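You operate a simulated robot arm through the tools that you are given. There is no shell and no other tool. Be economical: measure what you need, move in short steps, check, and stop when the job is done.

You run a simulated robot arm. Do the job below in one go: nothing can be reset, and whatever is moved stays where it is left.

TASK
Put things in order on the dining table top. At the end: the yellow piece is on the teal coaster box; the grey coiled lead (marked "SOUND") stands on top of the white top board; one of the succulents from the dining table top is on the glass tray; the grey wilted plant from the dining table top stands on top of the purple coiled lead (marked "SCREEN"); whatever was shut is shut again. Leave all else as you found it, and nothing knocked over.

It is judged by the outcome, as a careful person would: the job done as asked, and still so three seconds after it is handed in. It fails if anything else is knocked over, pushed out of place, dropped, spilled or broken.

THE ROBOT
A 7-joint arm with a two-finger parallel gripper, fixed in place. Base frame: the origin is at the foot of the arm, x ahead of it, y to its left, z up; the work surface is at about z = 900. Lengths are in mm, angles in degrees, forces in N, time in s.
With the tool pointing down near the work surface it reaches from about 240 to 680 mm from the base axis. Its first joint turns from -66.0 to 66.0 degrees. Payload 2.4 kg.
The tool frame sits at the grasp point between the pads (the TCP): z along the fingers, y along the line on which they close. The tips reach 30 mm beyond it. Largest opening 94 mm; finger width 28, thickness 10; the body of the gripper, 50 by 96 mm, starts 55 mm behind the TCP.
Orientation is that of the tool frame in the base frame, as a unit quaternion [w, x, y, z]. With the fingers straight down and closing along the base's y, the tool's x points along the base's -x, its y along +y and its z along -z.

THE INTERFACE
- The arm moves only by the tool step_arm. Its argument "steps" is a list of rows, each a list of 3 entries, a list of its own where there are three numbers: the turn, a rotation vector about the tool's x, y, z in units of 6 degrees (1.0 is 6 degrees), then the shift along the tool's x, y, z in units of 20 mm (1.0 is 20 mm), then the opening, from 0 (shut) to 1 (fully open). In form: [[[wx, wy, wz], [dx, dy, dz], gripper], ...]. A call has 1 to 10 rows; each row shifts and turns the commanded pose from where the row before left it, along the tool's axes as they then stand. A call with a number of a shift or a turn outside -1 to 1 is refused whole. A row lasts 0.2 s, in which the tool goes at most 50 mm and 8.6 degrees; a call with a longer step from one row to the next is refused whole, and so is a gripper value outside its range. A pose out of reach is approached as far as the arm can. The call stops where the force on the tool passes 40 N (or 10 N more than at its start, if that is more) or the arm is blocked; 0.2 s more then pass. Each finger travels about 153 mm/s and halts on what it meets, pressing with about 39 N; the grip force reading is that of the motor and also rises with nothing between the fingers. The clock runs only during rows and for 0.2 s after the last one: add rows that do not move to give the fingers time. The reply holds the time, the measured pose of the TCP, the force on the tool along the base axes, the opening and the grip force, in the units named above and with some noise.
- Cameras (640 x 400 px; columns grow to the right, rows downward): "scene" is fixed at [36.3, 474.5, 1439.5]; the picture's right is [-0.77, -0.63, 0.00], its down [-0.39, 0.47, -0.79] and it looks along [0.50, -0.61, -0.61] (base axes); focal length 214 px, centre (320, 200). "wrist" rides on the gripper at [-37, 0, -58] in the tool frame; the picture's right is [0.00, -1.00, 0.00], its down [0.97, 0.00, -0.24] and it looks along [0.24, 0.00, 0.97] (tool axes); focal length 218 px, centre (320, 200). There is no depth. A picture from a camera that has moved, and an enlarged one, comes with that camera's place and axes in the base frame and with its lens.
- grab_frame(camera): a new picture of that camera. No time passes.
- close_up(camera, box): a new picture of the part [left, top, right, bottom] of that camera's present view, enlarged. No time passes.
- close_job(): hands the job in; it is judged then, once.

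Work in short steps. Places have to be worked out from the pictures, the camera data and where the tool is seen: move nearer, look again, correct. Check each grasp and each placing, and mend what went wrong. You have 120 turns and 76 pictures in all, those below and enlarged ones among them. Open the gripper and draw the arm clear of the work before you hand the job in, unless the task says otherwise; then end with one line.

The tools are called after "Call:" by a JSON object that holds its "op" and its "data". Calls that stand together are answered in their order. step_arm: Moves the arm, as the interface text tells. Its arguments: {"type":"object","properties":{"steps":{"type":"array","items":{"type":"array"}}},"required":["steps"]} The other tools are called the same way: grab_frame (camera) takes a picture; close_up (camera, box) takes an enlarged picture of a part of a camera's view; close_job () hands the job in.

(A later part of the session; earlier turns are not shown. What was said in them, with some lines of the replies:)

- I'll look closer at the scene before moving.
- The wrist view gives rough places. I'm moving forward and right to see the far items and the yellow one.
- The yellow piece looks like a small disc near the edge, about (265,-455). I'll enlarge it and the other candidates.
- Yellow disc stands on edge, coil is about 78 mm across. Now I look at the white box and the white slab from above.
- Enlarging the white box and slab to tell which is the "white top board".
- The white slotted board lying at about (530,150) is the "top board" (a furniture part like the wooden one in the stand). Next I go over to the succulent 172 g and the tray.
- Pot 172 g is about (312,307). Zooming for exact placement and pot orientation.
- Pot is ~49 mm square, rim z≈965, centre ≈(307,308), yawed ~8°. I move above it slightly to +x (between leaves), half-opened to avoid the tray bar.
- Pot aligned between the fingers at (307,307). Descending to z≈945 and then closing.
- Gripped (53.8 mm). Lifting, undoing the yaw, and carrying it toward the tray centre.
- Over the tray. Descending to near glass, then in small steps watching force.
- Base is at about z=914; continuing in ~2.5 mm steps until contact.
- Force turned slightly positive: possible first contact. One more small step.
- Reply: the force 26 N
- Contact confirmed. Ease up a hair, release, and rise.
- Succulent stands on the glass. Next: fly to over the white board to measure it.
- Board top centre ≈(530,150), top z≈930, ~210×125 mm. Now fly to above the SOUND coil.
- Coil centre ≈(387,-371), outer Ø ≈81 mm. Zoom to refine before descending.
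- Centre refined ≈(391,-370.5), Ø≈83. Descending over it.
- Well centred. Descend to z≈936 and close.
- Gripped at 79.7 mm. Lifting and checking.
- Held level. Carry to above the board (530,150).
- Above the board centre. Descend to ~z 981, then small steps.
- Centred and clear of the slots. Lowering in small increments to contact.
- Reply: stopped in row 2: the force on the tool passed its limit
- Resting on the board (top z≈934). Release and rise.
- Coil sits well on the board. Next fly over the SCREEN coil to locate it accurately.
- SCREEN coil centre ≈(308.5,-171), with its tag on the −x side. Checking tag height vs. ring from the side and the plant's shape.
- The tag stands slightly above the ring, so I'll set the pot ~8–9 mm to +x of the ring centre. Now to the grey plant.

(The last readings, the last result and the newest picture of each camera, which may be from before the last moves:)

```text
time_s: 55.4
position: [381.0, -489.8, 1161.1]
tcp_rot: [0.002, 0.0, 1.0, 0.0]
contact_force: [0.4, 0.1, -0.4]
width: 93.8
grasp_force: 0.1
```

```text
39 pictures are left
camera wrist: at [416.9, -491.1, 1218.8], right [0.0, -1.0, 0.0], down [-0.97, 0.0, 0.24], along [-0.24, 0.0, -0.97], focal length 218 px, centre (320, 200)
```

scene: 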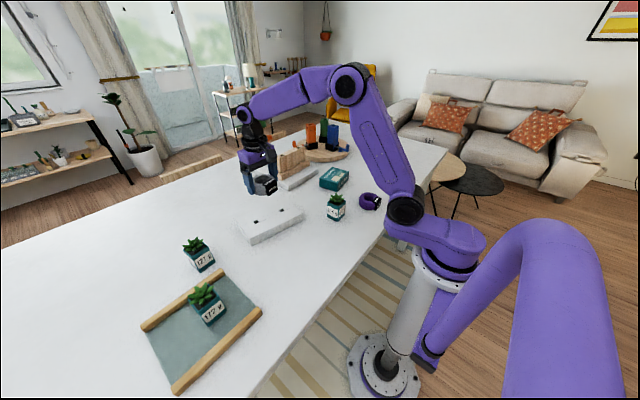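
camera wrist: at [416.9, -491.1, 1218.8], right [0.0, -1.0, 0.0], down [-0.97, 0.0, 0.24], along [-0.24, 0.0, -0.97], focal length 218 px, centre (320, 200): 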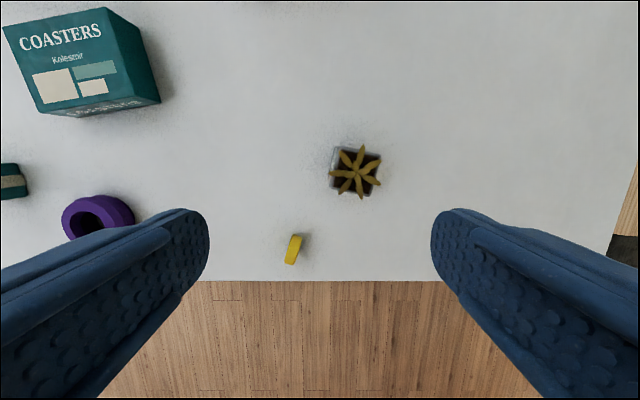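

Call:
{"op": "close_up", "data": {"camera": "wrist", "box": [310, 125, 410, 225]}}

Call:
{"op": "close_up", "data": {"camera": "wrist", "box": [260, 210, 330, 280]}}

```text
4.00 times, centred on (360, 175) of wrist
camera zoom: at [416.9, -491.1, 1218.8], right [0.0, -1.0, 0.0], down [-0.97, 0.0, 0.24], along [-0.24, 0.0, -0.97], focal length 873 px, centre (160, 300)
```

zoom: 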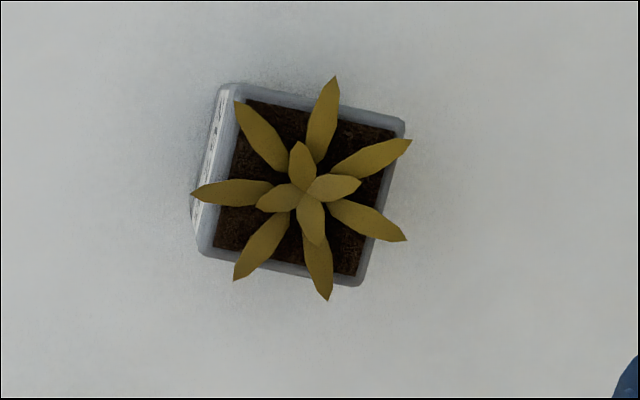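

```text
5.71 times, centred on (295, 245) of wrist
camera zoom: at [416.9, -491.1, 1218.8], right [0.0, -1.0, 0.0], down [-0.97, 0.0, 0.24], along [-0.24, 0.0, -0.97], focal length 1247 px, centre (463, -57)
```

zoom: 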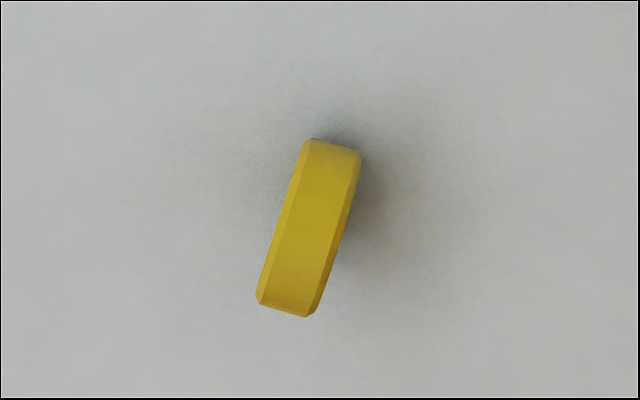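

Grey pot centre ≈(388,-532), yawed ~12.5°. Its leaves stick out, so I'll grip ~9 mm to the +x side, where the leaf gaps are. Move above and yaw.

Call:
{"op": "step_arm", "data": {"steps": [[[0, 0, 0], [-0.4, -1, 0], 1], [[0, 0, 0], [-0.4, -1, 0], 1], [[0, 0, 0.7], [0, -0.2, 0.5], 1], [[0, 0, 0.7], [0, 0, 1], 1], [[0, 0, 0.68], [0, 0, 1], 1], [[0, 0, 0], [0, 0, 1], 1]]}}

Call:
{"op": "grab_frame", "data": {"camera": "wrist"}}

```text
time_s: 56.8
position: [388.4, -514.1, 1091.4]
tcp_rot: [0.002, 0.11, 0.994, 0.0]
contact_force: [-0.2, -0.2, -0.4]
width: 94.0
grasp_force: 0.0
out of reach, approached as far as the arm can: row 2
```

```text
36 pictures are left
camera wrist: at [423.8, -523.1, 1148.9], right [-0.22, -0.98, 0.0], down [-0.95, 0.21, 0.24], along [-0.23, 0.05, -0.97], focal length 218 px, centre (320, 200)
```

wrist: 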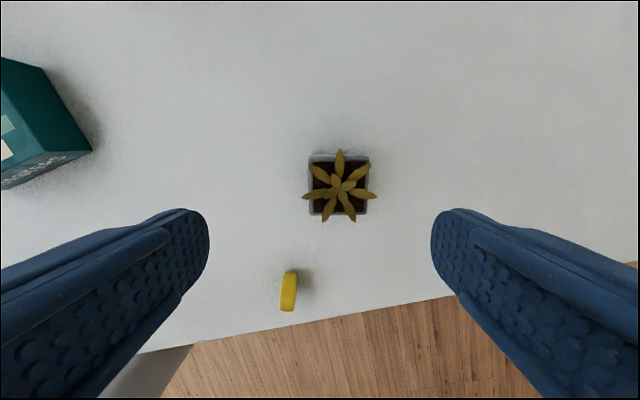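

Reach clipped higher up; lower a bit first, then finish the shift.

Call:
{"op": "step_arm", "data": {"steps": [[[0, 0, 0], [0, 0, 1], 1], [[0, 0, 0], [0, 0, 1], 1], [[0, 0, 0], [0, 0, 0.5], 1], [[0, 0, 0], [-0.33, -0.44, 0], 1], [[0, 0, 0], [-0.32, -0.44, 0], 1], [[0, 0, 0], [0, 0, 0], 1]]}}

Call:
{"op": "close_up", "data": {"camera": "wrist", "box": [200, 100, 440, 330]}}

```text
time_s: 58.2
position: [398.1, -535.4, 1041.7]
tcp_rot: [0.001, 0.11, 0.994, 0.001]
contact_force: [0.1, 0.4, -0.3]
width: 93.9
grasp_force: 0.0
```

```text
1.74 times, centred on (320, 215) of wrist
camera zoom: at [432.9, -543.6, 1099.3], right [-0.22, -0.98, 0.0], down [-0.95, 0.21, 0.24], along [-0.23, 0.05, -0.97], focal length 380 px, centre (320, 174)
```

zoom: 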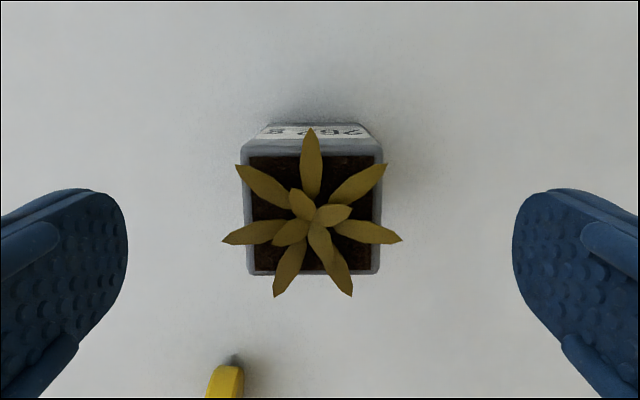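

Aligned: leaf tips that stick out fall outside the finger width. Descend to z≈945.

Call:
{"op": "step_arm", "data": {"steps": [[[0, 0, 0], [0, 0.13, 1], 0.95], [[0, 0, 0], [0, 0, 1], 0.95], [[0, 0, 0], [0, 0, 1], 0.95], [[0, 0, 0], [0, 0, 1], 0.95], [[0, 0, 0], [0, 0, 0.8], 0.95]]}}

Call:
{"op": "step_arm", "data": {"steps": [[[0, 0, 0], [0, 0, 0], 0.75], [[0, 0, 0], [0, 0, 0], 0.6], [[0, 0, 0], [0, 0, 0], 0.4], [[0, 0, 0], [0, 0, 0], 0.3]]}}

Call:
{"op": "grab_frame", "data": {"camera": "wrist"}}

```text
time_s: 59.4
position: [399.9, -531.6, 943.7]
tcp_rot: [0.001, 0.108, 0.994, 0.001]
contact_force: [-1.1, 0.5, -0.1]
width: 89.4
grasp_force: 0.0
```

```text
time_s: 60.4
position: [399.8, -531.5, 944.5]
tcp_rot: [0.002, 0.11, 0.994, 0.001]
contact_force: [-0.4, -0.8, 0.1]
width: 54.0
grasp_force: 38.8
```

```text
34 pictures are left
camera wrist: at [433.8, -540.8, 1003.2], right [-0.22, -0.98, 0.0], down [-0.95, 0.21, 0.24], along [-0.23, 0.05, -0.97], focal length 218 px, centre (320, 200)
```

wrist: 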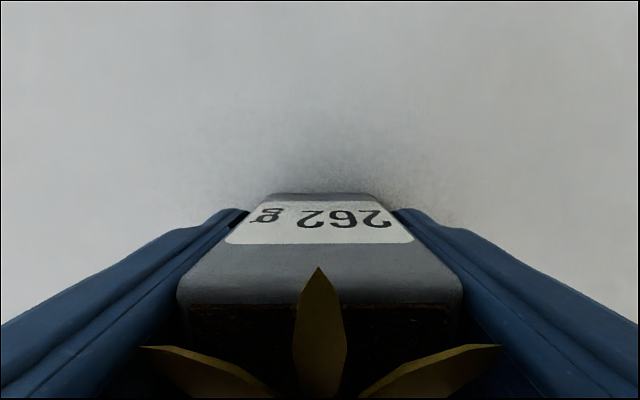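

Gripped on the pot (54 mm). Lift, un-yaw, and carry toward the SCREEN coil.

Call:
{"op": "step_arm", "data": {"steps": [[[0, 0, 0], [0, 0, -0.5], 0.3], [[0, 0, 0], [0, 0, -1], 0.3], [[0, 0, 0], [0, 0, -1], 0.3], [[0, 0, 0], [0, 0, -1], 0.3], [[0, 0, 0], [0, 0, -1], 0.3], [[0, 0, 0], [0.5, 0.5, -0.3], 0.3], [[0, 0, -0.7], [0, 1, 0], 0.3], [[0, 0, -0.7], [0, 1, 0], 0.3], [[0, 0, -0.68], [0, 1, 0], 0.3]]}}

Call:
{"op": "grab_frame", "data": {"camera": "wrist"}}

```text
time_s: 62.4
position: [400.6, -460.2, 1041.7]
tcp_rot: [0.001, 0.0, 1.0, 0.0]
contact_force: [0.5, 0.5, -2.4]
width: 54.1
grasp_force: 39.4
```

```text
33 pictures are left
camera wrist: at [435.1, -461.2, 1099.6], right [0.0, -1.0, 0.0], down [-0.97, 0.0, 0.24], along [-0.24, 0.0, -0.97], focal length 218 px, centre (320, 200)
```

wrist: 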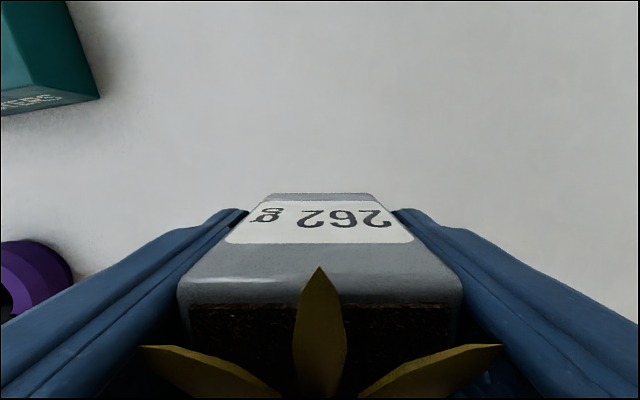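

Held firmly. Now to (327,-171).

Call:
{"op": "step_arm", "data": {"steps": [[[0, 0, 0], [0.3, 1, 0], 0.3], [[0, 0, 0], [0.3, 1, 0], 0.3], [[0, 0, 0], [0.3, 1, 0], 0.3], [[0, 0, 0], [0.3, 1, 0], 0.3], [[0, 0, 0], [0.3, 1, 0], 0.3], [[0, 0, 0], [0.3, 1, 0], 0.3], [[0, 0, 0], [0.3, 1, 0], 0.3], [[0, 0, 0], [0.3, 1, 0], 0.3], [[0, 0, 0], [0.3, 1, 0], 0.3], [[0, 0, 0], [0.3, 1, 0], 0.3]]}}

Call:
{"op": "step_arm", "data": {"steps": [[[0, 0, 0], [0.3, 1, 0], 0.3], [[0, 0, 0], [0.3, 1, 0], 0.3], [[0, 0, 0], [0.08, 1, 0], 0.3], [[0, 0, 0], [0, 1, 0], 0.3], [[0, 0, 0], [0, 0.46, 0], 0.3], [[0, 0, 0], [0, 0, 1], 0.3], [[0, 0, 0], [0, 0, 0.5], 0.3]]}}

Call:
{"op": "close_up", "data": {"camera": "scene", "box": [340, 160, 400, 220]}}

Call:
{"op": "grab_frame", "data": {"camera": "wrist"}}

```text
time_s: 64.6
position: [340.1, -261.2, 1040.2]
tcp_rot: [0.001, 0.002, 1.0, 0.001]
contact_force: [0.4, 0.2, -2.8]
width: 54.1
grasp_force: 38.8
```

```text
time_s: 66.2
position: [326.5, -170.1, 1011.0]
tcp_rot: [0.001, 0.001, 1.0, 0.001]
contact_force: [-0.5, 0.3, -3.7]
width: 54.1
grasp_force: 39.3
```

```text
6.67 times, centred on (370, 190) of scene
camera zoom: at [36.3, 474.5, 1439.5], right [-0.77, -0.63, 0.0], down [-0.39, 0.47, -0.79], along [0.5, -0.61, -0.61], focal length 1430 px, centre (-13, 267)
```

zoom: 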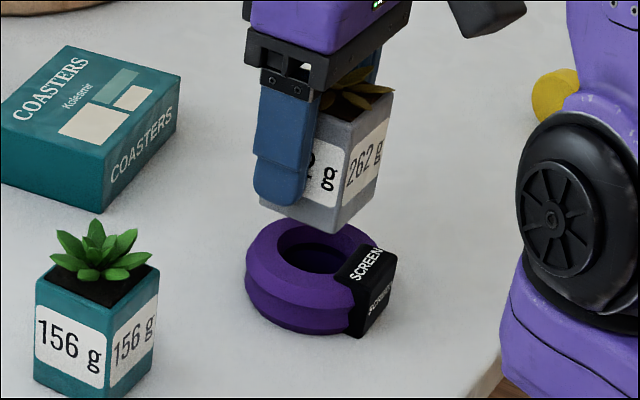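

```text
31 pictures are left
camera wrist: at [361.7, -172.1, 1069.0], right [0.0, -1.0, 0.0], down [-0.97, 0.0, 0.24], along [-0.24, 0.0, -0.97], focal length 218 px, centre (320, 200)
```

wrist: 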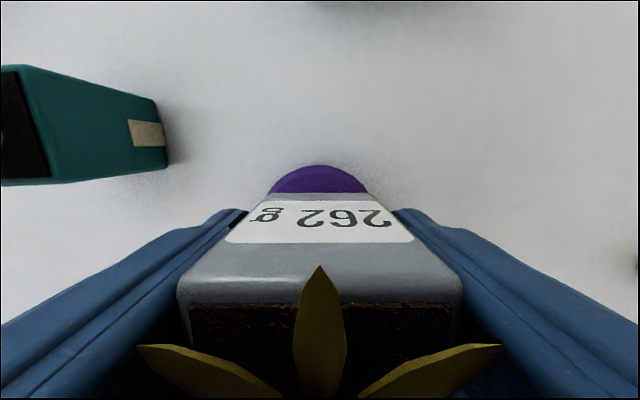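

Lateral alignment is good. Lower toward the ring.

Call:
{"op": "step_arm", "data": {"steps": [[[0, 0, 0], [0, 0, 0.5], 0.3], [[0, 0, 0], [0, 0, 0.4], 0.3], [[0, 0, 0], [0, 0, 0], 0.3]]}}

Call:
{"op": "close_up", "data": {"camera": "scene", "box": [350, 165, 400, 215]}}

```text
time_s: 67.0
position: [325.9, -171.6, 992.3]
tcp_rot: [0.002, 0.001, 1.0, -0.001]
contact_force: [0.0, -0.2, -3.2]
width: 54.3
grasp_force: 39.0
```

```text
8.00 times, centred on (375, 190) of scene
camera zoom: at [36.3, 474.5, 1439.5], right [-0.77, -0.63, 0.0], down [-0.39, 0.47, -0.79], along [0.5, -0.61, -0.61], focal length 1716 px, centre (-120, 280)
```

zoom: 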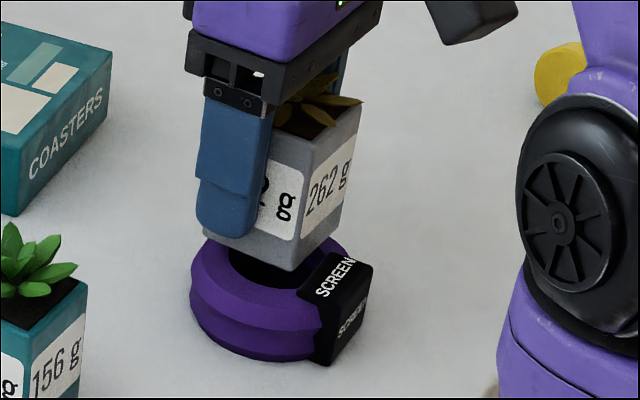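

Pot appears just inside the tag's inner edge. Continue in 2.5 mm steps.

Call:
{"op": "step_arm", "data": {"steps": [[[0, 0, 0], [0, 0, 0.15], 0.3], [[0, 0, 0], [0, 0, 0], 0.3]]}}

Call:
{"op": "step_arm", "data": {"steps": [[[0, 0, 0], [0, 0, 0.12], 0.3], [[0, 0, 0], [0, 0, 0], 0.3]]}}

Call:
{"op": "step_arm", "data": {"steps": [[[0, 0, 0], [0, 0, 0.1], 0.3], [[0, 0, 0], [0, 0, 0], 0.3]]}}

```text
time_s: 67.6
position: [325.5, -171.3, 989.0]
tcp_rot: [0.002, 0.001, 1.0, 0.001]
contact_force: [0.3, 0.0, -1.5]
width: 54.0
grasp_force: 38.8
```

```text
time_s: 68.2
position: [325.8, -170.7, 988.0]
tcp_rot: [0.002, 0.001, 1.0, 0.0]
contact_force: [0.3, -0.9, -2.3]
width: 54.2
grasp_force: 39.2
```

```text
time_s: 68.8
position: [325.6, -171.3, 986.3]
tcp_rot: [0.002, 0.001, 1.0, 0.0]
contact_force: [0.0, -0.3, -3.2]
width: 54.2
grasp_force: 39.2
```

Call:
{"op": "step_arm", "data": {"steps": [[[0, 0, 0], [0, 0, 0.12], 0.3], [[0, 0, 0], [0, 0, 0], 0.3]]}}

Call:
{"op": "step_arm", "data": {"steps": [[[0, 0, 0], [0, 0, 0.12], 0.3], [[0, 0, 0], [0, 0, 0], 0.3]]}}

Call:
{"op": "close_up", "data": {"camera": "scene", "box": [350, 165, 400, 215]}}

```text
time_s: 69.4
position: [325.3, -171.6, 982.3]
tcp_rot: [0.002, 0.001, 1.0, 0.001]
contact_force: [-0.4, -0.8, -3.0]
width: 54.0
grasp_force: 39.6
```

```text
time_s: 70.0
position: [326.4, -170.9, 981.0]
tcp_rot: [0.001, 0.001, 1.0, 0.0]
contact_force: [0.2, 0.1, -2.4]
width: 54.0
grasp_force: 39.4
```

```text
8.00 times, centred on (375, 190) of scene
camera zoom: at [36.3, 474.5, 1439.5], right [-0.77, -0.63, 0.0], down [-0.39, 0.47, -0.79], along [0.5, -0.61, -0.61], focal length 1716 px, centre (-120, 280)
```

zoom: 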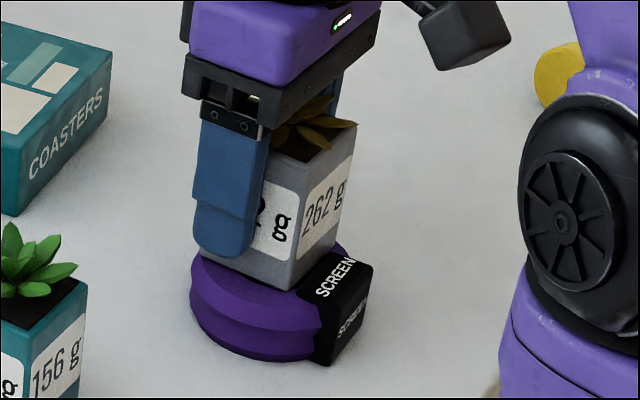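

Nearly down, and the pot face is right beside the tag. Shift +x 3 mm, then continue down.

Call:
{"op": "step_arm", "data": {"steps": [[[0, 0, 0], [-0.15, 0, 0], 0.3], [[0, 0, 0], [0, 0, 0.1], 0.3], [[0, 0, 0], [0, 0, 0], 0.3]]}}

Call:
{"op": "step_arm", "data": {"steps": [[[0, 0, 0], [0, 0, 0.1], 0.3], [[0, 0, 0], [0, 0, 0], 0.3]]}}

```text
time_s: 70.8
position: [328.2, -171.0, 979.3]
tcp_rot: [0.004, 0.0, 1.0, 0.001]
contact_force: [-11.6, 1.2, 31.2]
width: 54.2
grasp_force: 38.8
```

```text
time_s: 71.4
position: [330.6, -170.9, 977.2]
tcp_rot: [0.004, 0.001, 1.0, 0.0]
contact_force: [-2.2, 2.5, 33.5]
width: 54.2
grasp_force: 38.5
```

Contact with the ring. Back off 1.5 mm and inspect before releasing.

Call:
{"op": "step_arm", "data": {"steps": [[[0, 0, 0], [0, 0, -0.08], 0.3], [[0, 0, 0], [0, 0, 0], 0.3]]}}

Call:
{"op": "close_up", "data": {"camera": "scene", "box": [350, 165, 400, 215]}}

```text
time_s: 72.0
position: [328.4, -171.6, 976.9]
tcp_rot: [0.001, 0.001, 1.0, 0.0]
contact_force: [2.4, 0.0, -0.1]
width: 54.5
grasp_force: 39.0
```

```text
8.00 times, centred on (375, 190) of scene
camera zoom: at [36.3, 474.5, 1439.5], right [-0.77, -0.63, 0.0], down [-0.39, 0.47, -0.79], along [0.5, -0.61, -0.61], focal length 1716 px, centre (-120, 280)
```

zoom: 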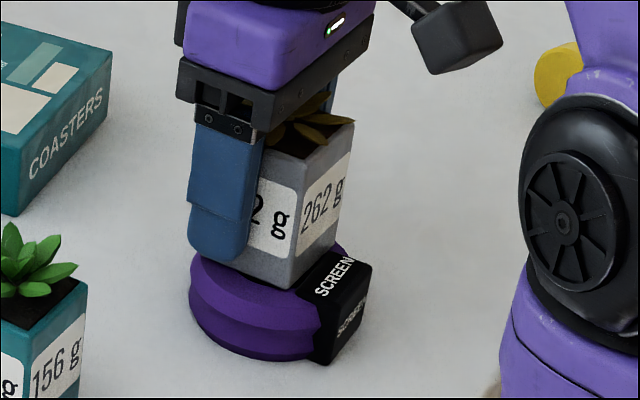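

Pot weight is now carried by the ring; it looks upright. Release gradually.

Call:
{"op": "step_arm", "data": {"steps": [[[0, 0, 0], [0, 0, 0], 0.6], [[0, 0, 0], [0, 0, 0], 0.7], [[0, 0, 0], [0, 0, 0], 0.8], [[0, 0, 0], [0, 0, 0], 0.8]]}}

Call:
{"op": "close_up", "data": {"camera": "scene", "box": [350, 165, 400, 215]}}

```text
time_s: 73.0
position: [329.2, -172.1, 978.0]
tcp_rot: [0.002, 0.001, 1.0, 0.0]
contact_force: [0.0, 0.7, 0.3]
width: 75.2
grasp_force: 0.1
```

```text
8.00 times, centred on (375, 190) of scene
camera zoom: at [36.3, 474.5, 1439.5], right [-0.77, -0.63, 0.0], down [-0.39, 0.47, -0.79], along [0.5, -0.61, -0.61], focal length 1716 px, centre (-120, 280)
```

zoom: 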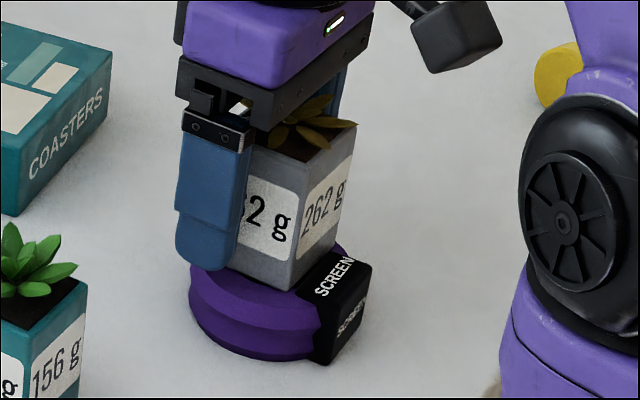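

Stable. Rise straight up and check from above.

Call:
{"op": "step_arm", "data": {"steps": [[[0, 0, 0], [0, 0, -0.5], 0.85], [[0, 0, 0], [0, 0, -1], 0.85], [[0, 0, 0], [0, 0, -1], 0.85], [[0, 0, 0], [0, 0, -1], 0.85], [[0, 0, 0], [0, 0, -1], 0.85], [[0, 0, 0], [0, 0, -1], 0.85], [[0, 0, 0], [0, 0, -1], 0.85], [[0, 0, 0], [0, 0, -1], 0.85]]}}

Call:
{"op": "grab_frame", "data": {"camera": "wrist"}}

Call:
{"op": "close_up", "data": {"camera": "scene", "box": [340, 150, 420, 220]}}

```text
time_s: 74.8
position: [328.2, -172.4, 1128.1]
tcp_rot: [0.002, 0.001, 1.0, 0.0]
contact_force: [-0.2, 0.2, -0.5]
width: 80.0
grasp_force: 0.0
```

```text
26 pictures are left
camera wrist: at [364.3, -173.1, 1187.5], right [0.0, -1.0, 0.0], down [-0.97, 0.0, 0.24], along [-0.24, 0.0, -0.97], focal length 218 px, centre (320, 200)
```

wrist: 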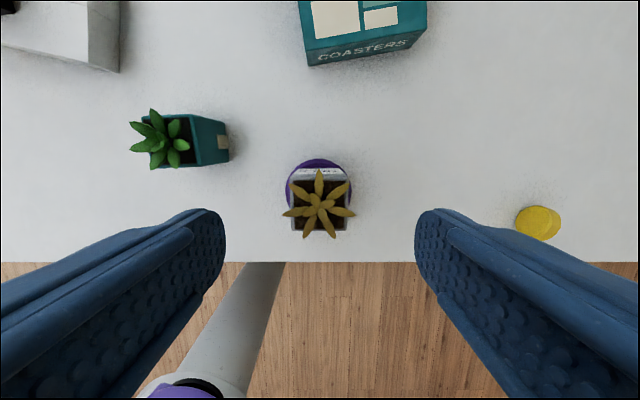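

```text
5.71 times, centred on (380, 185) of scene
camera zoom: at [36.2, 474.5, 1439.5], right [-0.77, -0.63, 0.0], down [-0.39, 0.47, -0.79], along [0.5, -0.61, -0.61], focal length 1226 px, centre (-23, 286)
```

zoom: 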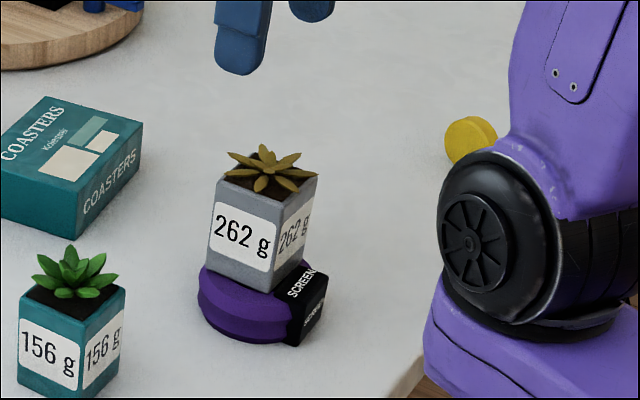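

The grey plant stands well on the coil. Now to the yellow disc at about (268,-451), yawed ~15°.

Call:
{"op": "step_arm", "data": {"steps": [[[0, 0, 0], [0, -1, 0], 0.6], [[0, 0, 0], [0, -1, 0], 0.6], [[0, 0, 0], [0, -1, 0], 0.6], [[0, 0, 0], [0, -1, 0], 0.6], [[0, 0, 0], [0, -1, 0], 0.6], [[0, 0, 0], [0, -1, 0], 0.6], [[0, 0, 0], [0, -1, 0], 0.6], [[0, 0, 0], [0, -1, 0], 0.6], [[0, 0, 0], [0, -1, 0], 0.6], [[0, 0, 0], [0, -1, 0], 0.6]]}}

Call:
{"op": "step_arm", "data": {"steps": [[[0, 0, 0], [1, -1, 0], 0.5], [[0, 0, 0], [1, -1, 0], 0.5], [[0, 0, 0], [1, -1, 0], 0.5], [[0, 0, 0], [0, -0.95, 0], 0.5], [[0, 0, 0.9], [0, 0, 1], 0.5], [[0, 0, 0.8], [0, 0, 1], 0.5], [[0, 0, 0.8], [0, 0, 1], 0.5]]}}

Call:
{"op": "grab_frame", "data": {"camera": "wrist"}}

```text
time_s: 77.0
position: [328.0, -373.3, 1126.8]
tcp_rot: [0.001, 0.001, 1.0, 0.001]
contact_force: [-0.3, -0.2, -0.1]
width: 56.6
grasp_force: 0.1
```

```text
time_s: 78.6
position: [268.1, -449.6, 1068.4]
tcp_rot: [0.002, 0.131, 0.991, 0.001]
contact_force: [-0.2, -0.4, -0.2]
width: 46.9
grasp_force: 0.0
```

```text
24 pictures are left
camera wrist: at [303.0, -460.4, 1126.1], right [-0.26, -0.97, 0.0], down [-0.94, 0.25, 0.24], along [-0.23, 0.06, -0.97], focal length 218 px, centre (320, 200)
```

wrist: 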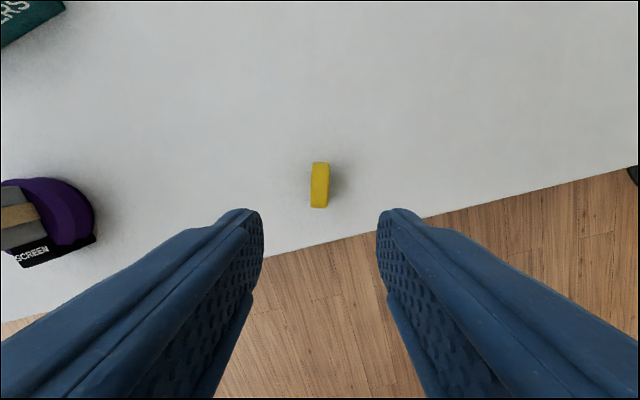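

Call:
{"op": "close_up", "data": {"camera": "wrist", "box": [280, 140, 360, 230]}}

```text
4.44 times, centred on (320, 185) of wrist
camera zoom: at [303.0, -460.4, 1126.1], right [-0.26, -0.97, 0.0], down [-0.94, 0.25, 0.24], along [-0.23, 0.06, -0.97], focal length 970 px, centre (320, 267)
```

zoom: 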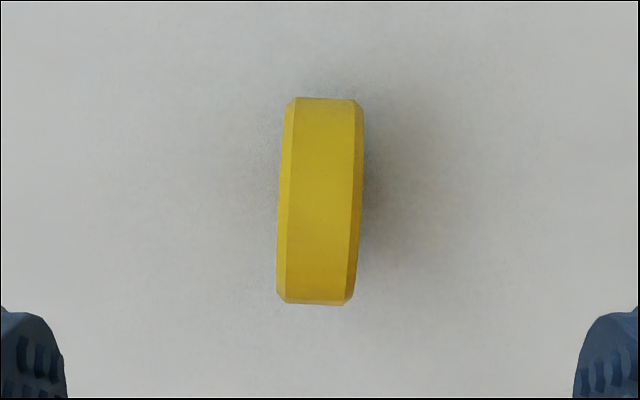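

Disc Ø≈44, thickness ≈15, well centred; small extra yaw of 4°. Descend so the tips reach about the disc's centre height (TCP z≈950).

Call:
{"op": "step_arm", "data": {"steps": [[[0, 0, 0.65], [-0.1, 0, 1], 0.5], [[0, 0, 0], [0, 0, 1], 0.5], [[0, 0, 0], [0, 0, 1], 0.5], [[0, 0, 0], [0, 0, 1], 0.5], [[0, 0, 0], [0, 0, 1], 0.5], [[0, 0, 0], [0, 0, 0.9], 0.5]]}}

Call:
{"op": "grab_frame", "data": {"camera": "wrist"}}

```text
time_s: 80.0
position: [270.5, -451.1, 950.3]
tcp_rot: [0.002, 0.165, 0.986, 0.0]
contact_force: [-0.1, -0.3, 0.4]
width: 46.9
grasp_force: 0.0
```

```text
22 pictures are left
camera wrist: at [304.6, -463.6, 1008.5], right [-0.33, -0.95, 0.0], down [-0.92, 0.32, 0.24], along [-0.22, 0.08, -0.97], focal length 218 px, centre (320, 200)
```

wrist: 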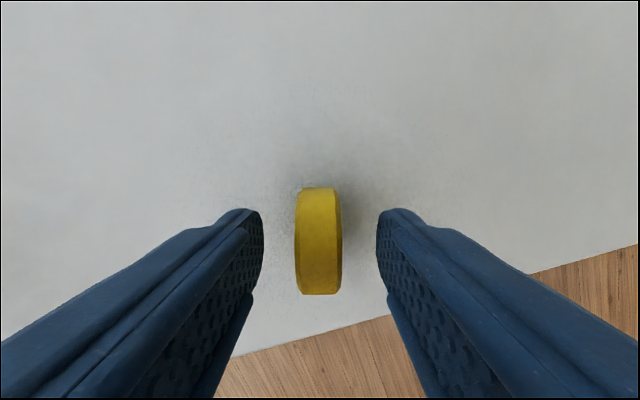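

Disc is centred between the tips. Close gently.

Call:
{"op": "step_arm", "data": {"steps": [[[0, 0, 0], [0, 0, 0], 0.35], [[0, 0, 0], [0, 0, 0], 0.22], [[0, 0, 0], [0, 0, 0], 0.1], [[0, 0, 0], [0, 0, 0], 0.05], [[0, 0, 0], [0, 0, 0], 0.05]]}}

Call:
{"op": "step_arm", "data": {"steps": [[[0, 0, 0], [0, 0, -0.5], 0.05], [[0, 0, 0], [0, 0, -1], 0.05], [[0, 0, 0], [0, 0, -1], 0.05], [[0, 0, 0], [0, 0, -1], 0.05], [[0, 0, 0], [0, 0, -1], 0.05]]}}

Call:
{"op": "grab_frame", "data": {"camera": "wrist"}}

```text
time_s: 81.2
position: [270.4, -452.1, 951.0]
tcp_rot: [0.001, 0.164, 0.986, 0.0]
contact_force: [-0.1, -0.3, -0.1]
width: 14.5
grasp_force: 39.3
```

```text
time_s: 82.4
position: [270.6, -450.8, 1040.2]
tcp_rot: [0.001, 0.165, 0.986, 0.001]
contact_force: [0.6, 1.0, 0.3]
width: 14.4
grasp_force: 38.9
```

```text
21 pictures are left
camera wrist: at [304.6, -464.0, 1098.6], right [-0.33, -0.95, 0.0], down [-0.92, 0.32, 0.24], along [-0.22, 0.08, -0.97], focal length 218 px, centre (320, 200)
```

wrist: 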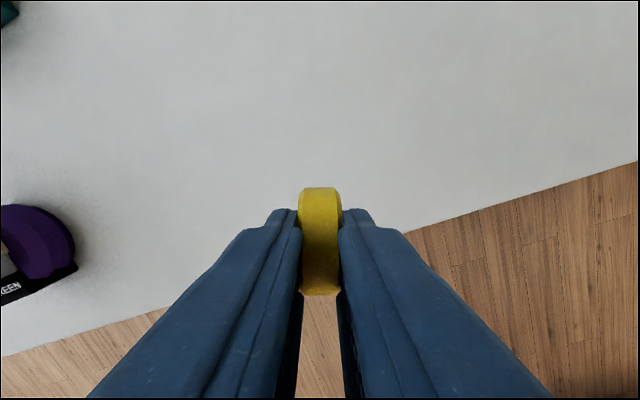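

Disc held (14.5 mm). Un-yaw, rise and move toward the coaster box.

Call:
{"op": "step_arm", "data": {"steps": [[[0, 0, -0.79], [0, 0, -0.5], 0.05], [[0, 0, -0.79], [0, 0, -0.5], 0.05], [[0, 0, -0.79], [0, 0, -0.5], 0.05], [[0, 0, -0.79], [0, 0, -0.5], 0.05], [[0, 0, 0], [-1, 1, 0], 0.05], [[0, 0, 0], [-1, 1, 0], 0.05], [[0, 0, 0], [-1, 1, 0], 0.05], [[0, 0, 0], [-1, 1, 0], 0.05], [[0, 0, 0], [-1, 1, 0], 0.05], [[0, 0, 0], [-1, 1, 0], 0.05]]}}

Call:
{"op": "step_arm", "data": {"steps": [[[0, 0, 0], [-1, 1, 0], 0.05], [[0, 0, 0], [-1, 1, 0], 0.05], [[0, 0, 0], [-1, 1, 0], 0.05], [[0, 0, 0], [-1, 1, 0], 0.05], [[0, 0, 0], [0, 1, 0], 0.05], [[0, 0, 0], [0, 1, 0], 0.05]]}}

Call:
{"op": "grab_frame", "data": {"camera": "wrist"}}

Call:
{"op": "close_up", "data": {"camera": "scene", "box": [300, 140, 380, 210]}}

```text
time_s: 84.6
position: [390.7, -330.9, 1081.2]
tcp_rot: [0.002, -0.001, 1.0, 0.0]
contact_force: [-0.7, -0.6, 0.1]
width: 14.4
grasp_force: 38.7
```

```text
time_s: 86.0
position: [471.7, -211.2, 1080.2]
tcp_rot: [0.001, 0.0, 1.0, 0.0]
contact_force: [0.2, -0.4, 0.3]
width: 14.3
grasp_force: 39.6
```

```text
20 pictures are left
camera wrist: at [506.9, -211.9, 1139.5], right [0.0, -1.0, 0.0], down [-0.97, 0.0, 0.24], along [-0.24, 0.0, -0.97], focal length 218 px, centre (320, 200)
```

wrist: 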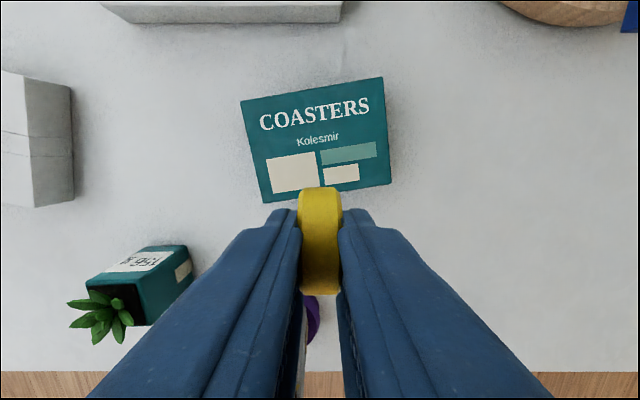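

```text
5.71 times, centred on (340, 175) of scene
camera zoom: at [36.3, 474.5, 1439.5], right [-0.77, -0.63, 0.0], down [-0.39, 0.47, -0.79], along [0.5, -0.61, -0.61], focal length 1226 px, centre (206, 343)
```

zoom: 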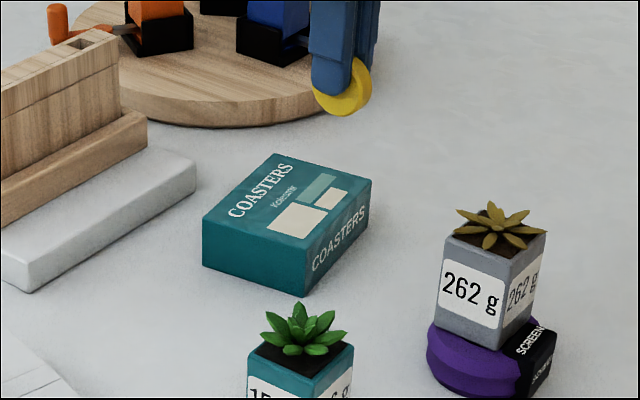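

Box top centre ≈(511,-212), z≈942, ~125×95 mm. I'll tilt the tool 45° (fingers toward −y) so the disc can be laid flat.

Call:
{"op": "step_arm", "data": {"steps": [[[0, 0, 0], [-1, 0.7, 0], 0.05], [[0, 0, 0], [-1, 0, 0], 0.05], [[0.94, 0, 0], [0, 0, 0], 0.05], [[0.94, 0, 0], [0, 0, 0], 0.05], [[0.94, 0, 0], [0, 0, 0], 0.05], [[0.94, 0, 0], [0, 0, 0], 0.05], [[0.94, 0, 0], [0, 0, 0], 0.05], [[0.94, 0, 0], [0, 0, 0], 0.05], [[0.93, 0, 0], [0, 0, 0], 0.05], [[0.93, 0, 0], [0, 0, 0], 0.05]]}}

Call:
{"op": "grab_frame", "data": {"camera": "wrist"}}

Call:
{"op": "grab_frame", "data": {"camera": "scene"}}

```text
time_s: 88.2
position: [510.7, -197.7, 1081.0]
tcp_rot: [0.002, 0.0, 0.923, -0.384]
contact_force: [0.3, -0.1, -0.3]
width: 14.3
grasp_force: 39.0
```

```text
18 pictures are left
camera wrist: at [546.5, -156.7, 1122.3], right [0.0, -0.71, 0.71], down [-0.97, 0.17, 0.17], along [-0.24, -0.69, -0.69], focal length 218 px, centre (320, 200)
```

wrist: 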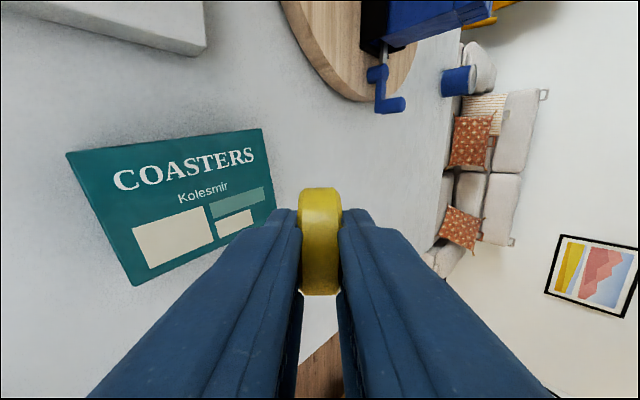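

```text
17 pictures are left
```

scene: 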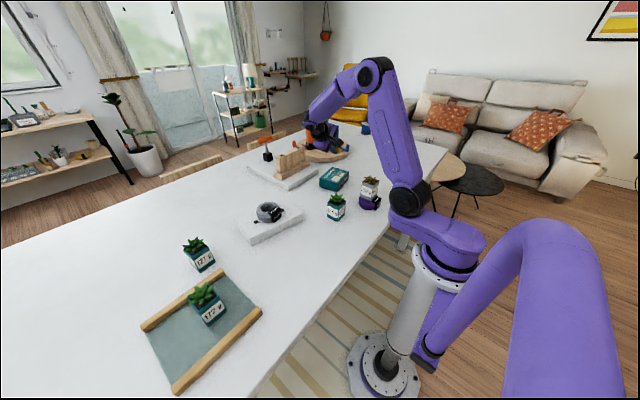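

Tilt reached cleanly. Descend straight down 80 mm (along tool y and z equally).

Call:
{"op": "step_arm", "data": {"steps": [[[0, 0, 0], [0, 0.707, 0.707], 0.05], [[0, 0, 0], [0, 0.707, 0.707], 0.05], [[0, 0, 0], [0, 0.707, 0.707], 0.05], [[0, 0, 0], [0, 0.707, 0.707], 0.05], [[0, 0, 0], [0, 0, 0], 0.05]]}}

Call:
{"op": "close_up", "data": {"camera": "scene", "box": [300, 120, 380, 200]}}

Call:
{"op": "grab_frame", "data": {"camera": "wrist"}}

```text
time_s: 89.4
position: [511.4, -195.5, 999.3]
tcp_rot: [0.002, 0.001, 0.924, -0.383]
contact_force: [0.1, 0.7, -0.3]
width: 14.1
grasp_force: 38.8
```

```text
5.00 times, centred on (340, 160) of scene
camera zoom: at [36.3, 474.5, 1439.5], right [-0.77, -0.63, 0.0], down [-0.39, 0.47, -0.79], along [0.5, -0.61, -0.61], focal length 1072 px, centre (220, 400)
```

zoom: 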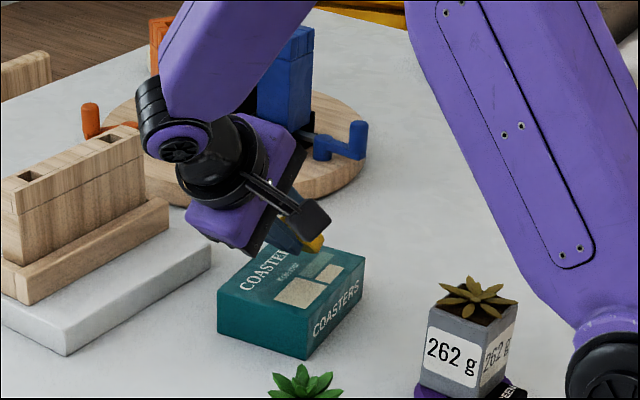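

```text
15 pictures are left
camera wrist: at [546.6, -156.0, 1042.4], right [0.0, -0.71, 0.71], down [-0.97, 0.17, 0.17], along [-0.24, -0.69, -0.69], focal length 218 px, centre (320, 200)
```

wrist: 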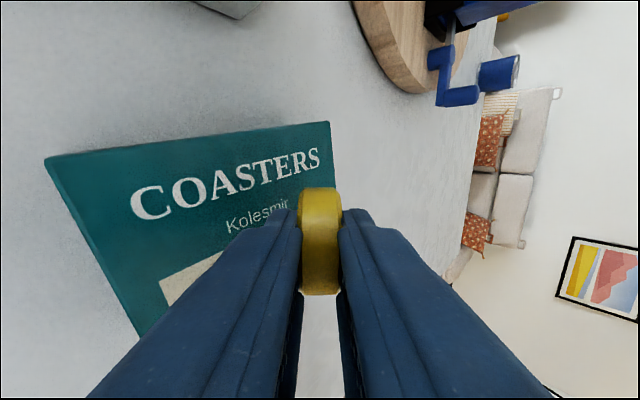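

Disc's lower edge is at about y=-231, z≈958, inside the box top. Continue down in small steps.

Call:
{"op": "step_arm", "data": {"steps": [[[0, 0, 0], [0, 0.25, 0.25], 0.05], [[0, 0, 0], [0, 0.1, 0.1], 0.05], [[0, 0, 0], [0, 0, 0], 0.05]]}}

Call:
{"op": "step_arm", "data": {"steps": [[[0, 0, 0], [0, 0.08, 0.08], 0.05], [[0, 0, 0], [0, 0, 0], 0.05]]}}

Call:
{"op": "step_arm", "data": {"steps": [[[0, 0, 0], [0, 0.08, 0.08], 0.05], [[0, 0, 0], [0, 0, 0], 0.05]]}}

```text
time_s: 90.2
position: [510.6, -197.1, 991.3]
tcp_rot: [0.002, 0.001, 0.924, -0.383]
contact_force: [-0.1, 0.0, -0.5]
width: 14.5
grasp_force: 39.1
```

```text
time_s: 90.8
position: [509.8, -195.6, 989.6]
tcp_rot: [0.001, 0.001, 0.924, -0.382]
contact_force: [0.0, 0.5, 0.1]
width: 14.4
grasp_force: 38.9
```

```text
time_s: 91.4
position: [511.1, -196.9, 987.6]
tcp_rot: [0.002, 0.0, 0.924, -0.383]
contact_force: [1.1, 1.0, -0.5]
width: 14.4
grasp_force: 38.6
```

Call:
{"op": "step_arm", "data": {"steps": [[[0, 0, 0], [0, 0.08, 0.08], 0.05], [[0, 0, 0], [0, 0, 0], 0.05]]}}

Call:
{"op": "step_arm", "data": {"steps": [[[0, 0, 0], [0, 0.08, 0.08], 0.05], [[0, 0, 0], [0, 0, 0], 0.05]]}}

Call:
{"op": "step_arm", "data": {"steps": [[[0, 0, 0], [0, 0.08, 0.08], 0.05], [[0, 0, 0], [0, 0, 0], 0.05]]}}

```text
time_s: 92.0
position: [510.4, -195.9, 985.3]
tcp_rot: [0.002, 0.001, 0.924, -0.384]
contact_force: [-2.5, 2.5, 13.2]
width: 14.3
grasp_force: 39.3
```

```text
time_s: 92.6
position: [512.1, -197.2, 984.0]
tcp_rot: [0.003, 0.001, 0.923, -0.385]
contact_force: [-1.8, 4.7, 37.3]
width: 14.4
grasp_force: 38.7
```

```text
time_s: 93.0
position: [511.2, -198.5, 984.6]
tcp_rot: [0.004, 0.003, 0.922, -0.386]
contact_force: [-1.3, 1.6, 8.0]
width: 14.3
grasp_force: 39.0
stopped in row 2: the force on the tool passed its limit (the readings are from after the stop); the commanded pose is now the measured one
```

Contact made. Open slightly, then retract along the fingers.

Call:
{"op": "step_arm", "data": {"steps": [[[0, 0, 0], [0, 0, -0.03], 0.2], [[0, 0, 0], [0, 0, -0.05], 0.24], [[0, 0, 0], [0, 0, 0], 0.24]]}}

Call:
{"op": "grab_frame", "data": {"camera": "wrist"}}

```text
time_s: 93.8
position: [511.8, -196.0, 985.5]
tcp_rot: [0.004, 0.001, 0.923, -0.386]
contact_force: [-0.3, 0.1, -0.3]
width: 22.7
grasp_force: 0.0
```

```text
14 pictures are left
camera wrist: at [547.7, -155.6, 1026.6], right [-0.01, -0.7, 0.71], down [-0.97, 0.17, 0.16], along [-0.24, -0.69, -0.68], focal length 218 px, centre (320, 200)
```

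wrist: 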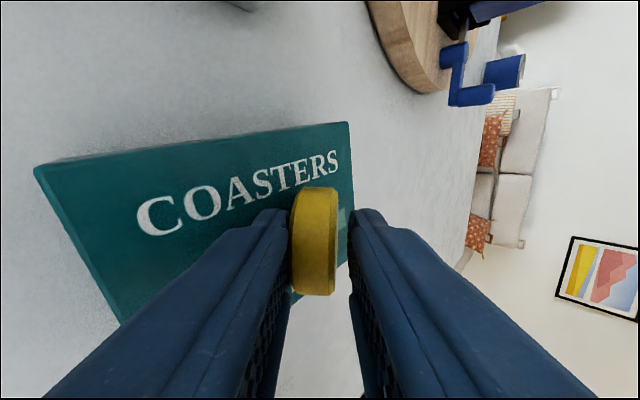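

Disc leans on the lower finger as planned. Retract along the tool axis.

Call:
{"op": "step_arm", "data": {"steps": [[[0, 0, 0], [0, 0, -0.5], 0.24], [[0, 0, 0], [0, 0, -0.5], 0.24], [[0, 0, 0], [0, 0, 0], 0.24]]}}

Call:
{"op": "grab_frame", "data": {"camera": "wrist"}}

```text
time_s: 94.6
position: [511.0, -181.9, 998.5]
tcp_rot: [0.004, 0.003, 0.922, -0.386]
contact_force: [0.2, -0.3, -0.1]
width: 22.6
grasp_force: 0.1
```

```text
13 pictures are left
camera wrist: at [547.0, -141.3, 1041.2], right [-0.01, -0.7, 0.71], down [-0.97, 0.17, 0.16], along [-0.23, -0.69, -0.68], focal length 218 px, centre (320, 200)
```

wrist: 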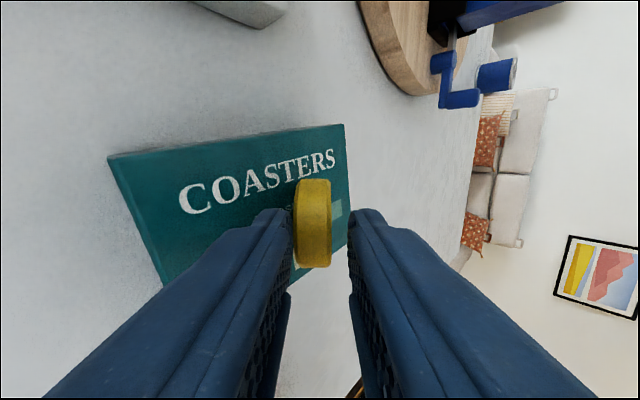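

The disc is sliding off and staying with the box. Continue retracting.

Call:
{"op": "step_arm", "data": {"steps": [[[0, 0, 0], [0, 0, -0.5], 0.24], [[0, 0, 0], [0, 0, -0.5], 0.24], [[0, 0, 0], [0, 0, -0.5], 0.24], [[0, 0, 0], [0, 0, 0], 0.24]]}}

Call:
{"op": "grab_frame", "data": {"camera": "wrist"}}

```text
time_s: 95.6
position: [511.9, -160.9, 1020.2]
tcp_rot: [0.004, 0.002, 0.923, -0.385]
contact_force: [-1.1, 1.1, 0.4]
width: 22.5
grasp_force: 0.1
```

```text
12 pictures are left
camera wrist: at [547.6, -120.0, 1062.0], right [-0.01, -0.7, 0.71], down [-0.97, 0.17, 0.16], along [-0.23, -0.69, -0.68], focal length 218 px, centre (320, 200)
```

wrist: 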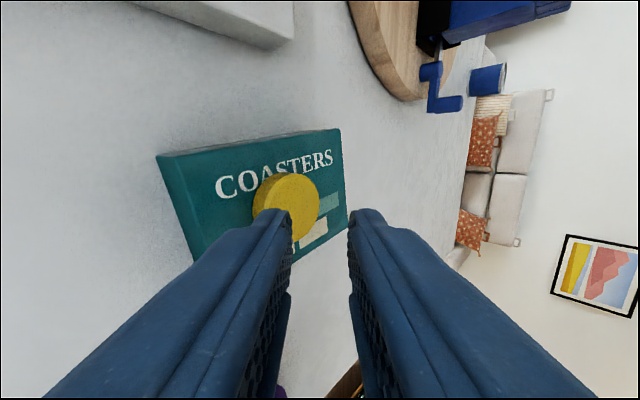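

Disc now lies flat on the box. Retract further, then straighten the tool.

Call:
{"op": "step_arm", "data": {"steps": [[[0, 0, 0], [0, 0, -1], 0.24], [[0, 0, 0], [0, 0, -1], 0.24], [[0, 0, 0], [0, -0.7, -1], 0.24], [[0, 0, 0], [0, -0.7, -0.7], 0.24], [[0, 0, 0], [0, -0.7, -0.7], 0.24], [[0, 0, 0], [0, -0.7, -0.7], 0.24]]}}

Call:
{"op": "step_arm", "data": {"steps": [[[-0.94, 0, 0], [0, 0, 0], 0.5], [[-0.94, 0, 0], [0, 0, 0], 0.5], [[-0.94, 0, 0], [0, 0, 0], 0.5], [[-0.94, 0, 0], [0, 0, 0], 0.5], [[-0.94, 0, 0], [0, 0, 0], 0.5], [[-0.94, 0, 0], [0, 0, 0], 0.5], [[-0.93, 0, 0], [0, 0, 0], 0.5], [[-0.93, 0, 0], [0, 0, 0], 1], [[0, 0, 0], [1, 0, -1], 1], [[0, 0, 0], [1, 0, 0], 1]]}}

Call:
{"op": "grab_frame", "data": {"camera": "wrist"}}

Call:
{"op": "grab_frame", "data": {"camera": "scene"}}

```text
time_s: 97.0
position: [510.7, -127.1, 1132.6]
tcp_rot: [0.002, 0.002, 0.923, -0.385]
contact_force: [-0.7, -0.7, 0.4]
width: 22.7
grasp_force: 0.0
```

```text
time_s: 99.2
position: [470.7, -128.5, 1151.4]
tcp_rot: [0.005, 0.0, 1.0, -0.004]
contact_force: [0.1, -1.2, 0.0]
width: 94.1
grasp_force: 0.2
```

```text
11 pictures are left
camera wrist: at [506.2, -127.8, 1210.0], right [0.0, -1.0, 0.01], down [-0.97, 0.0, 0.23], along [-0.23, -0.01, -0.97], focal length 218 px, centre (320, 200)
```

wrist: 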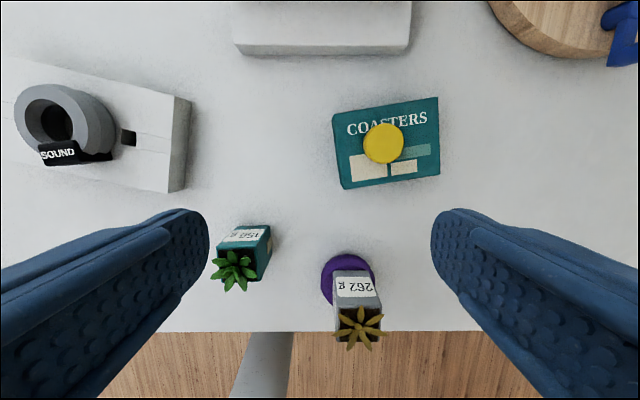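

```text
10 pictures are left
```

scene: 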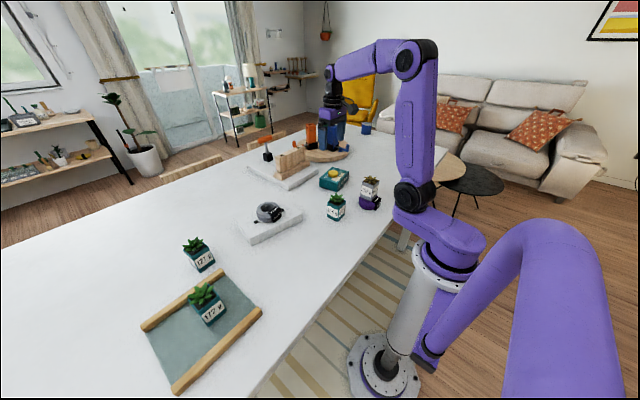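

The disc lies flat on the coaster box, and the coil, succulent and grey plant are all where they should be. Nothing was opened, and the arm is clear with the gripper open, so I'm handing in.

Call:
{"op": "close_job", "data": {}}

```text
The job is handed in.
```

All four items were placed as asked and the job is handed in. The last pictures show nothing else moved or knocked over, and I opened nothing, so nothing needed shutting. I took the slotted white board lying on the table to be the "white top board"; the 172 g succulent is the one on the glass tray.
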